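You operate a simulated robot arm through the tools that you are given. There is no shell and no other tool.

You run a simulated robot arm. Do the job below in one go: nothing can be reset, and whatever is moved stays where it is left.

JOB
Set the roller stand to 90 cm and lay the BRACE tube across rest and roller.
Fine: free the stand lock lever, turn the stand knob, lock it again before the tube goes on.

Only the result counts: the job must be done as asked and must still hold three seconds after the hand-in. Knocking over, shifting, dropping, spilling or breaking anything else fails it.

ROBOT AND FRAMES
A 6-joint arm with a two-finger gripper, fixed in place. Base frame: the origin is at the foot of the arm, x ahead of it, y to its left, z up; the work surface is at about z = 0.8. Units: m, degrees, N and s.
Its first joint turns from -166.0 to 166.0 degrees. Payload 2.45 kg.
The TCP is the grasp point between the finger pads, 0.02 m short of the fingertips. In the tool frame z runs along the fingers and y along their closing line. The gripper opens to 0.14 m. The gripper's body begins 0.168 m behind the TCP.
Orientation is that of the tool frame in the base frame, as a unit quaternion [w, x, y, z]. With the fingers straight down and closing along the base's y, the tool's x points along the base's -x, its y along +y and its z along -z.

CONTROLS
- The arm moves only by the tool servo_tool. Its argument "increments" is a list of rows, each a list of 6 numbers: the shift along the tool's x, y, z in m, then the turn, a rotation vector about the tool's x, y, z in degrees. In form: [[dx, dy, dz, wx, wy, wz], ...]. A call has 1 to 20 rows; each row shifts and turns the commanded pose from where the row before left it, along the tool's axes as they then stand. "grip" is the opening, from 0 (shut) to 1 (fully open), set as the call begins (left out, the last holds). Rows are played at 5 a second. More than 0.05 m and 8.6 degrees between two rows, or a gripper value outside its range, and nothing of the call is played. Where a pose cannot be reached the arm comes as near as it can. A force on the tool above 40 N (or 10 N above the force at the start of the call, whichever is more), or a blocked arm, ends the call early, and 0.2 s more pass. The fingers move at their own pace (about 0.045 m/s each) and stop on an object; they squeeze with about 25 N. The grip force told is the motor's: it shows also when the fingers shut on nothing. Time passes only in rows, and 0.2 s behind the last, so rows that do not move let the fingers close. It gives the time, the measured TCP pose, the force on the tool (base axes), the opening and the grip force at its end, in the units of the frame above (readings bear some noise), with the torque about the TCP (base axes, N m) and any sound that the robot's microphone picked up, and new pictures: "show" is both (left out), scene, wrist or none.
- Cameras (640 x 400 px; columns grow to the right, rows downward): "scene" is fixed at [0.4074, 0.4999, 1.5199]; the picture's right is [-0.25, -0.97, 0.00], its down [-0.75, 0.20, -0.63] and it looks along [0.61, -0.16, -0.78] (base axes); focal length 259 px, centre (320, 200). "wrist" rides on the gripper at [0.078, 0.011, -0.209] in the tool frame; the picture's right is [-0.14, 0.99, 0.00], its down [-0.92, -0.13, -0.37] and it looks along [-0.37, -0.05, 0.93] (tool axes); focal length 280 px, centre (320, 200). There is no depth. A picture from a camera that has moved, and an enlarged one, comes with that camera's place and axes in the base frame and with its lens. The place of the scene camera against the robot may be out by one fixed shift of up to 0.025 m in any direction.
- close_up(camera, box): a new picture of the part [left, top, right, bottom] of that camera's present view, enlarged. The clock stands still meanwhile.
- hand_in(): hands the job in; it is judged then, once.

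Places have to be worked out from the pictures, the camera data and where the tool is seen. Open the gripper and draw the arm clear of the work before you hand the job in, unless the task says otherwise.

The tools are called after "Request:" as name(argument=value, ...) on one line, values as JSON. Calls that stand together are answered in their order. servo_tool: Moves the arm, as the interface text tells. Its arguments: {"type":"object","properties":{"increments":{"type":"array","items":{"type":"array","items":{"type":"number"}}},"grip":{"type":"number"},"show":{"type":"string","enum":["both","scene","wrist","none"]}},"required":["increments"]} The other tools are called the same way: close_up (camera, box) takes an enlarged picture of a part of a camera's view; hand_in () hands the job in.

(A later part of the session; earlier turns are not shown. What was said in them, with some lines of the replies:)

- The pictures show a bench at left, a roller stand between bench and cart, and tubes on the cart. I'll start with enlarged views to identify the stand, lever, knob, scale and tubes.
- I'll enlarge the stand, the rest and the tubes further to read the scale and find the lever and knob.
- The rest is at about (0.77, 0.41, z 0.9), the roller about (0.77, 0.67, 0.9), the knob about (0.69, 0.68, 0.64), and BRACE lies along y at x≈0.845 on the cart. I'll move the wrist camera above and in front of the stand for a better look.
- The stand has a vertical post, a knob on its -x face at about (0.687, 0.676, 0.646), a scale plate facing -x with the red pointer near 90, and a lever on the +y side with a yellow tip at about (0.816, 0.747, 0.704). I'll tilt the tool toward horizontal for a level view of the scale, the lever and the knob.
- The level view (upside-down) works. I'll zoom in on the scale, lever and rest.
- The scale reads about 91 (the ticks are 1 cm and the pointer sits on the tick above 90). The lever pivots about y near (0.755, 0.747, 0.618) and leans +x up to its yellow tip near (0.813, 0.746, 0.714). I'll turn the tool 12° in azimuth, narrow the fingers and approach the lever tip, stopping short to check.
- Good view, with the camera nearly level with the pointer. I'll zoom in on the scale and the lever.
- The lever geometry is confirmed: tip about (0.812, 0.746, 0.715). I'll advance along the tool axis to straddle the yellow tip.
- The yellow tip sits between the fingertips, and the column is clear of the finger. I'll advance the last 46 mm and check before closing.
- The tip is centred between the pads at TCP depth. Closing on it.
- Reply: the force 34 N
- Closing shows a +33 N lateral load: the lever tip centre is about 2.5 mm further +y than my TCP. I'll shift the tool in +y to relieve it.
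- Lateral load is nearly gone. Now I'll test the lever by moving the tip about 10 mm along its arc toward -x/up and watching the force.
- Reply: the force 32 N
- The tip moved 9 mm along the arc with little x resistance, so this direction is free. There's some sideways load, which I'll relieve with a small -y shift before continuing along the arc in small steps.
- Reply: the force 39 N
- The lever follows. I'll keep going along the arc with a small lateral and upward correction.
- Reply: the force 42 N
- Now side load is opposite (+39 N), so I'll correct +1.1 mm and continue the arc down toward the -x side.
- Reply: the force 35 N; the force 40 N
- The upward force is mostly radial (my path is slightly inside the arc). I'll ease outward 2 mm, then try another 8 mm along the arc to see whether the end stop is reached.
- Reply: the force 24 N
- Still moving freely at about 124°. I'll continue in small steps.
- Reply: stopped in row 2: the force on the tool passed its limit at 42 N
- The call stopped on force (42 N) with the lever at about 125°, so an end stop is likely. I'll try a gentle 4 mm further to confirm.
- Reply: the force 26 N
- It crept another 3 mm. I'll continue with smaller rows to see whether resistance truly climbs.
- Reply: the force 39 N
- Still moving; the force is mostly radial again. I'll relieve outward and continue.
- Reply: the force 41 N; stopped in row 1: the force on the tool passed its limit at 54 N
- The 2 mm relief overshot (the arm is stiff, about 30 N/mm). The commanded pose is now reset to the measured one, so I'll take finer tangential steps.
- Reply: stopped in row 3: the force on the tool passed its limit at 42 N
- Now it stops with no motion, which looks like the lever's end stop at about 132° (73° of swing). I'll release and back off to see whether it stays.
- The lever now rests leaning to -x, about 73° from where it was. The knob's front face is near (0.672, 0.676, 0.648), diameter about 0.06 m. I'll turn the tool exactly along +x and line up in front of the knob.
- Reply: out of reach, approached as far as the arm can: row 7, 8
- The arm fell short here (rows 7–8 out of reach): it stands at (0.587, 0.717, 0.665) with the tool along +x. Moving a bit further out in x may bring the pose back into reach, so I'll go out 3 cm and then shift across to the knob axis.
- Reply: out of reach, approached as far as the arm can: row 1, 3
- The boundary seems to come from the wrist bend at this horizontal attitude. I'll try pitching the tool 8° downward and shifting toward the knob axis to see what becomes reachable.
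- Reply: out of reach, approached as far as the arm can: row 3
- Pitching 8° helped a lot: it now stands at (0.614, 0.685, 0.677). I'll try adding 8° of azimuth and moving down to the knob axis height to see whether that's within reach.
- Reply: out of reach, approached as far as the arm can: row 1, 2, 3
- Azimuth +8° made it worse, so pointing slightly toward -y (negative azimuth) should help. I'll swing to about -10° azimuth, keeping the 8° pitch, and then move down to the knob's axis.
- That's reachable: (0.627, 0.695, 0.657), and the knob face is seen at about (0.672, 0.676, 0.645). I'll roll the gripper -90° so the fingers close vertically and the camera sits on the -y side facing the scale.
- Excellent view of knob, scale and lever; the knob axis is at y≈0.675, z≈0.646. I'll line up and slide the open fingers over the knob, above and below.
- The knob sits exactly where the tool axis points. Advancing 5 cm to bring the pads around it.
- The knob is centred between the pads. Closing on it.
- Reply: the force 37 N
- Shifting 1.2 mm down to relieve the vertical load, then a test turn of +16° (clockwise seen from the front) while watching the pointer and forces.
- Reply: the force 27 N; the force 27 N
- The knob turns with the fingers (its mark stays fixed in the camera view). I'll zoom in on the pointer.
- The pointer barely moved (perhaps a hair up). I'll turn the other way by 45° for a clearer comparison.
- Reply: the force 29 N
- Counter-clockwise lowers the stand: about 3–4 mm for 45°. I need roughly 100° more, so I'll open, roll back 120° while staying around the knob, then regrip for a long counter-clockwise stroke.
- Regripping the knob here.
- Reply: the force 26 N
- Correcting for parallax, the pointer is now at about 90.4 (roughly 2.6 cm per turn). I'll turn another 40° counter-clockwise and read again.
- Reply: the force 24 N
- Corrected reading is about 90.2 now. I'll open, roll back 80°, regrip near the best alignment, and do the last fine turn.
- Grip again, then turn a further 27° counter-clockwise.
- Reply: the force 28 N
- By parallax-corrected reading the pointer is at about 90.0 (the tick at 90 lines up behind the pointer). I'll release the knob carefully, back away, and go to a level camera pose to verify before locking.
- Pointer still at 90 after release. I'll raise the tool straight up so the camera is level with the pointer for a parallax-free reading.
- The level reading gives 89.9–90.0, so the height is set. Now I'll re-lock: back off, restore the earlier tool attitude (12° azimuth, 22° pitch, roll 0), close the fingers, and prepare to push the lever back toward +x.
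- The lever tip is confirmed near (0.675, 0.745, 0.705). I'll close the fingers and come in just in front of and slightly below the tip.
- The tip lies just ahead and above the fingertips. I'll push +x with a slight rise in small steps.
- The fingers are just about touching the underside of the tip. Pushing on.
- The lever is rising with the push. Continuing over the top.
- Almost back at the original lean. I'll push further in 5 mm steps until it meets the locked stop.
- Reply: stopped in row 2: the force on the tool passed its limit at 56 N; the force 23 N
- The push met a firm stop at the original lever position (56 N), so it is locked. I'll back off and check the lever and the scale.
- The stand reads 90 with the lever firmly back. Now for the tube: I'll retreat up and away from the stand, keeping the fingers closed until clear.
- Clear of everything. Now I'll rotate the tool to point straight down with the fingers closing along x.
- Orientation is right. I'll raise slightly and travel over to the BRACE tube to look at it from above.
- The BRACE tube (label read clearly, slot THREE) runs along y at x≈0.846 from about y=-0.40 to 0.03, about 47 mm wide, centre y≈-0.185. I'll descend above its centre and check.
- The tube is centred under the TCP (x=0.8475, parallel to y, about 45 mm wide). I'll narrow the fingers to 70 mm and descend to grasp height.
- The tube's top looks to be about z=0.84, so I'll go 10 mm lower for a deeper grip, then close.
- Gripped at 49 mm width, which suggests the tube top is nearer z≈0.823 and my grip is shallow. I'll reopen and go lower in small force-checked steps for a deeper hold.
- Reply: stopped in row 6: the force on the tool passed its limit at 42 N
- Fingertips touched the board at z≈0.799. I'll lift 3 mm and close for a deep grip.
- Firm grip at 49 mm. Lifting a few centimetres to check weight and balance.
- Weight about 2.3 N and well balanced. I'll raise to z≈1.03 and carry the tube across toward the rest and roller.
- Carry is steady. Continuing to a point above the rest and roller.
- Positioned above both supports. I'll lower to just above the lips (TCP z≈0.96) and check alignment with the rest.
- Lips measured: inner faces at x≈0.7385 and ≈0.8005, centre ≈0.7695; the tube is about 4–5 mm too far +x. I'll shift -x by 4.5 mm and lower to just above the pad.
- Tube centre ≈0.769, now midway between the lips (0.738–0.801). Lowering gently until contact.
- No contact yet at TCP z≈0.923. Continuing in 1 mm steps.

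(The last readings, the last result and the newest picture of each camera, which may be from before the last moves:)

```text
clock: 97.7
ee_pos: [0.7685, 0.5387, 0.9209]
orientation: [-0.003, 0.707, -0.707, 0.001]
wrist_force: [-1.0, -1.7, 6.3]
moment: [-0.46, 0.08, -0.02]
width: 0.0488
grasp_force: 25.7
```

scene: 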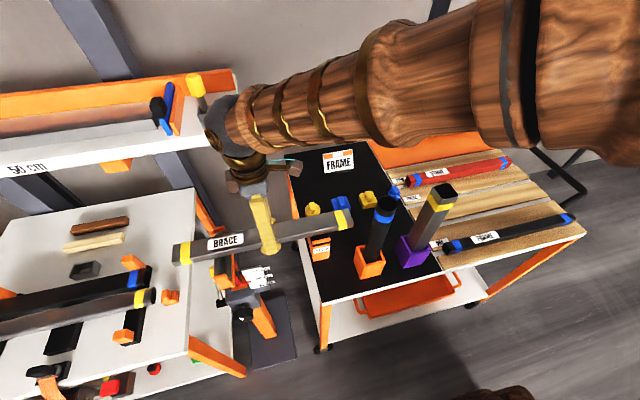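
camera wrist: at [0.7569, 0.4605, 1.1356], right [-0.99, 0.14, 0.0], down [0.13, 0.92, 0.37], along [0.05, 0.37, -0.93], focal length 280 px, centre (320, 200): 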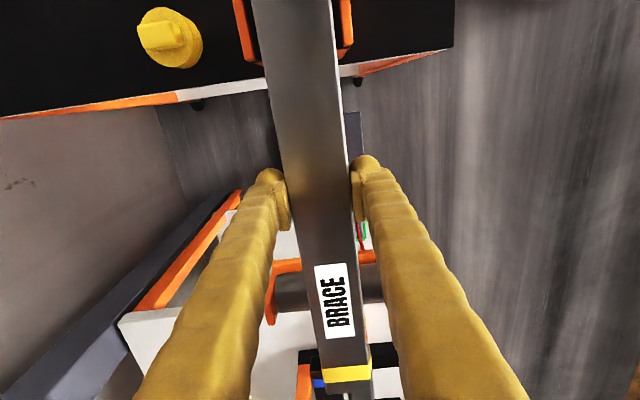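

Contact: net +9 N with the moment showing both rest and roller carrying load, so both tops are level within a fraction of a millimetre. I'll open the gripper to release the tube.

Request:
servo_tool(increments=[[0, 0, 0, 0, 0, 0], [0, 0, 0, 0, 0, 0], [0, 0, 0, 0, 0, 0], [0, 0, 0, 0, 0, 0]], grip=0.55, show="both")

```text
clock: 98.7
ee_pos: [0.7689, 0.5381, 0.9209]
orientation: [0.002, -0.707, 0.708, -0.002]
wrist_force: [1.3, -0.6, -0.3]
moment: [-0.02, 0.0, 0.0]
width: 0.0768
grasp_force: 0.0
camera wrist: at [0.7568, 0.4602, 1.129], right [-0.99, 0.14, 0.0], down [0.13, 0.92, 0.37], along [0.06, 0.37, -0.93], focal length 280 px, centre (320, 200)
```

scene: 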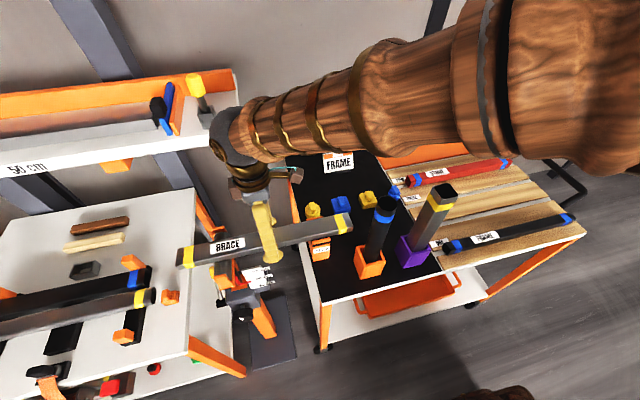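
wrist: 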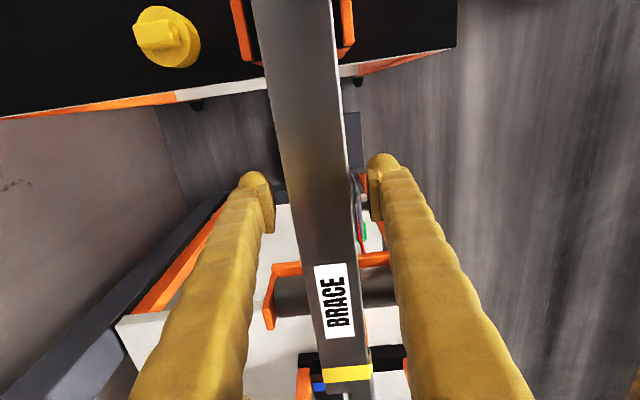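

Released cleanly with the tube lying between the lips and on the roller. I'll lift straight up, then draw back away from the work.

Request:
servo_tool(increments=[[0, 0, -0.015, 0, 0, 0], [0, 0, -0.03, 0, 0, 0], [0, 0, -0.04, 0, 0, 0], [0, 0, -0.045, 0, 0, 0], [0, 0, -0.045, 0, 0, 0], [0, 0, 0, 0, 0, 0]], show="both")

```text
clock: 100.0
ee_pos: [0.7694, 0.538, 1.0986]
orientation: [-0.002, 0.707, -0.707, 0.002]
wrist_force: [0.3, 0.2, 0.0]
moment: [-0.01, -0.01, 0.02]
width: 0.0771
grasp_force: 0.2
camera wrist: at [0.7561, 0.4596, 1.3068], right [-0.99, 0.14, 0.0], down [0.13, 0.92, 0.37], along [0.06, 0.37, -0.93], focal length 280 px, centre (320, 200)
```

scene: 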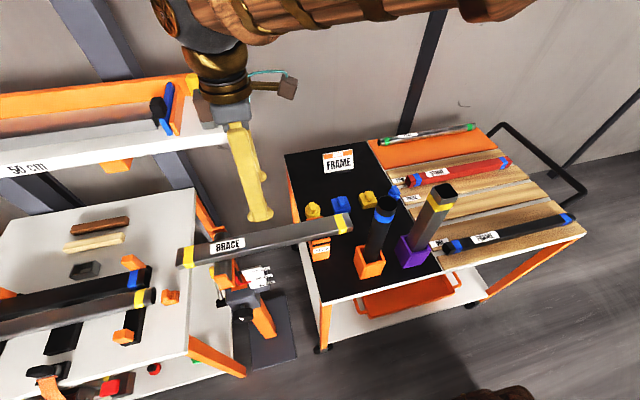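
wrist: 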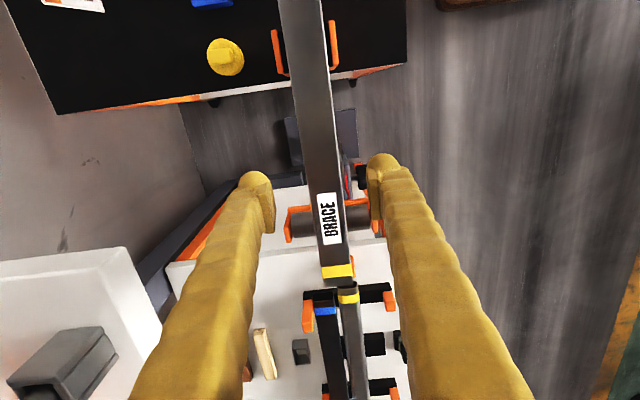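

Request:
servo_tool(increments=[[0, 0, -0.04, 0, 0, 0], [0, 0, -0.04, 0, 0, 0], [0.03, 0.03, -0.005, 0, 0, 0], [0.03, 0.03, -0.005, 0, 0, 0], [0.03, 0.03, -0.005, 0, 0, 0], [0.03, 0.03, -0.005, 0, 0, 0], [0.03, 0.03, -0.005, 0, 0, 0], [0, 0, 0, 0, 0, 0]], show="both")

Request:
close_up(camera="scene", box=[160, 180, 380, 320])

Request:
close_up(camera="scene", box=[200, 215, 290, 335])

```text
clock: 101.8
ee_pos: [0.617, 0.391, 1.2006]
orientation: [0.002, -0.707, 0.707, -0.001]
wrist_force: [-0.1, 0.3, -0.3]
moment: [0.01, 0.02, 0.01]
width: 0.077
grasp_force: 0.1
camera wrist: at [0.6044, 0.3121, 1.4083], right [-0.99, 0.14, 0.0], down [0.13, 0.92, 0.37], along [0.06, 0.37, -0.93], focal length 280 px, centre (320, 200)
```

scene: 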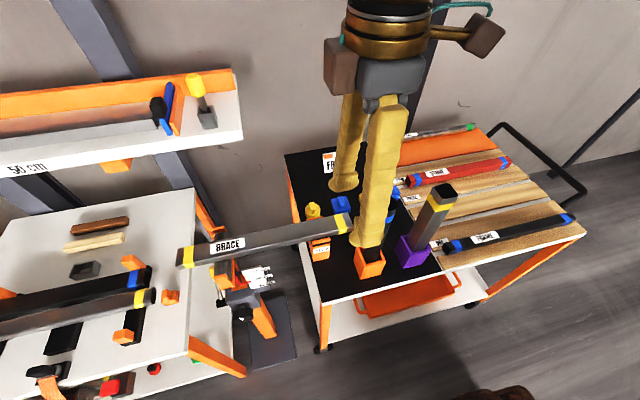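
wrist: 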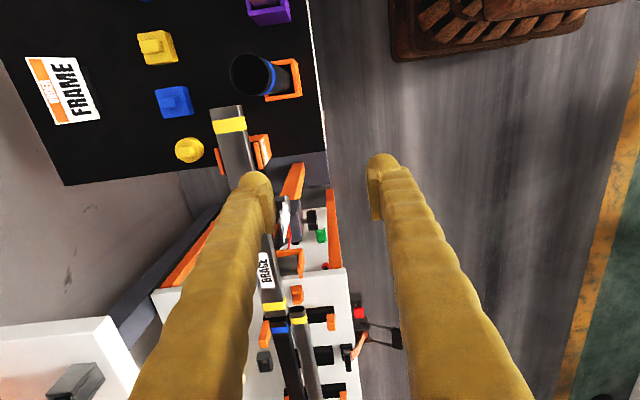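

```text
2.86 times, centred on (270, 250) of scene
camera zoom: at [0.4074, 0.4999, 1.5199], right [-0.25, -0.97, 0.0], down [-0.75, 0.2, -0.63], along [0.61, -0.16, -0.78], focal length 740 px, centre (463, 57)
```

zoom: 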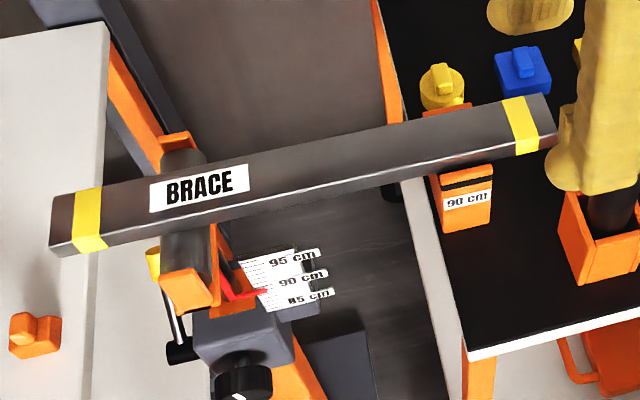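

```text
3.33 times, centred on (245, 275) of scene
camera zoom: at [0.4074, 0.4999, 1.5199], right [-0.25, -0.97, 0.0], down [-0.75, 0.2, -0.63], along [0.61, -0.16, -0.78], focal length 863 px, centre (570, -50)
```

zoom: 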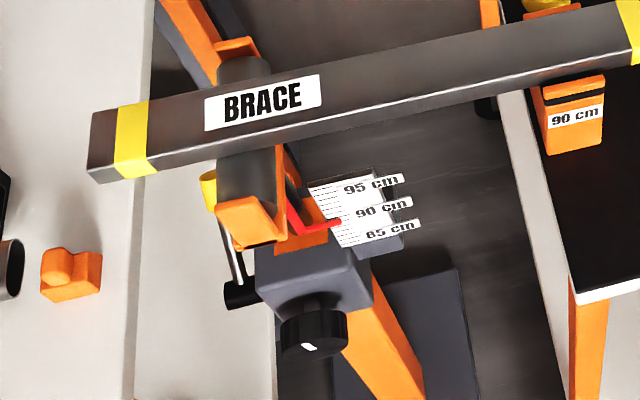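

The tube lies steady across the rest and roller, the stand still reads 90, and the lever is locked. I'll open fully, move the arm further clear, and take one last look.

Request:
servo_tool(increments=[[0.02, 0.03, -0.02, 0, 0, 0], [0.02, 0.03, -0.02, 0, 0, 0], [0.02, 0.03, -0.01, 0, 0, 0], [0, 0, 0, 0, 0, 0], [0, 0, 0, 0, 0, 0], [0, 0, 0, 0, 0, 0]], grip=1.0, show="both")

Request:
close_up(camera="scene", box=[160, 180, 380, 320])

```text
clock: 103.2
ee_pos: [0.5277, 0.3285, 1.2495]
orientation: [0.003, -0.706, 0.708, -0.001]
wrist_force: [-0.4, -0.3, 0.4]
moment: [-0.01, 0.01, 0.01]
width: 0.14
grasp_force: 0.0
camera wrist: at [0.5154, 0.2504, 1.4566], right [-0.99, 0.14, 0.0], down [0.13, 0.92, 0.37], along [0.06, 0.37, -0.93], focal length 280 px, centre (320, 200)
```

scene: 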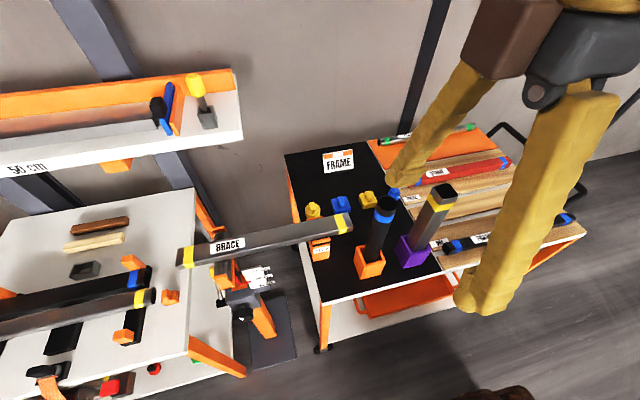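
wrist: 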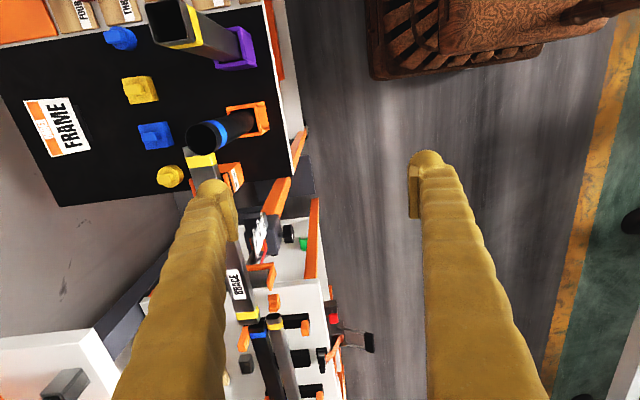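

```text
2.86 times, centred on (270, 250) of scene
camera zoom: at [0.4074, 0.4999, 1.5199], right [-0.25, -0.97, 0.0], down [-0.75, 0.2, -0.63], along [0.61, -0.16, -0.78], focal length 740 px, centre (463, 57)
```

zoom: 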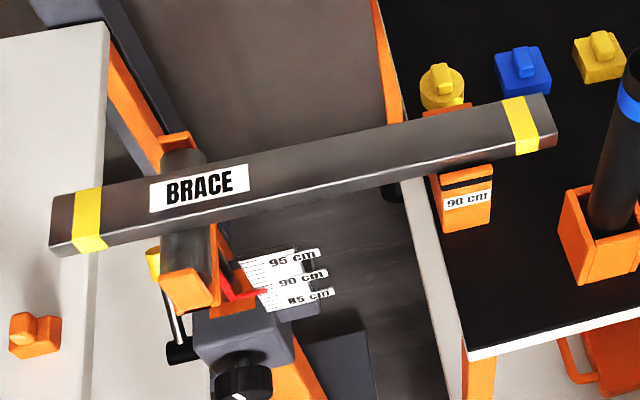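

The BRACE tube lies unmoved across the rest and roller. The stand is at 90 with its lever locked, nothing else has shifted, and the gripper is open and clear, so I'm handing in.

Request:
hand_in()

```text
The job is handed in.
```

The roller stand is set to 90 cm and locked, and the BRACE tube lies across the rest and roller. I handed the job in; no verdict came back.

- **Height:** the pointer started at about 91. I freed the lever and turned the knob down. In a level view after re-locking, it read about 89.9 to 90.0, so it may sit up to 1 mm low.
- **Lock:** I pushed the lever back until it met a firm stop where it started. That was done before the tube went on.
- **Tube:** it rests between the lips of the rest and on the roller, with both ends overhanging. When I set it down, the forces showed both supports carrying load at the same level.
- **Everything else:** nothing else was moved or knocked that I could see, and the gripper is open and clear of the work.
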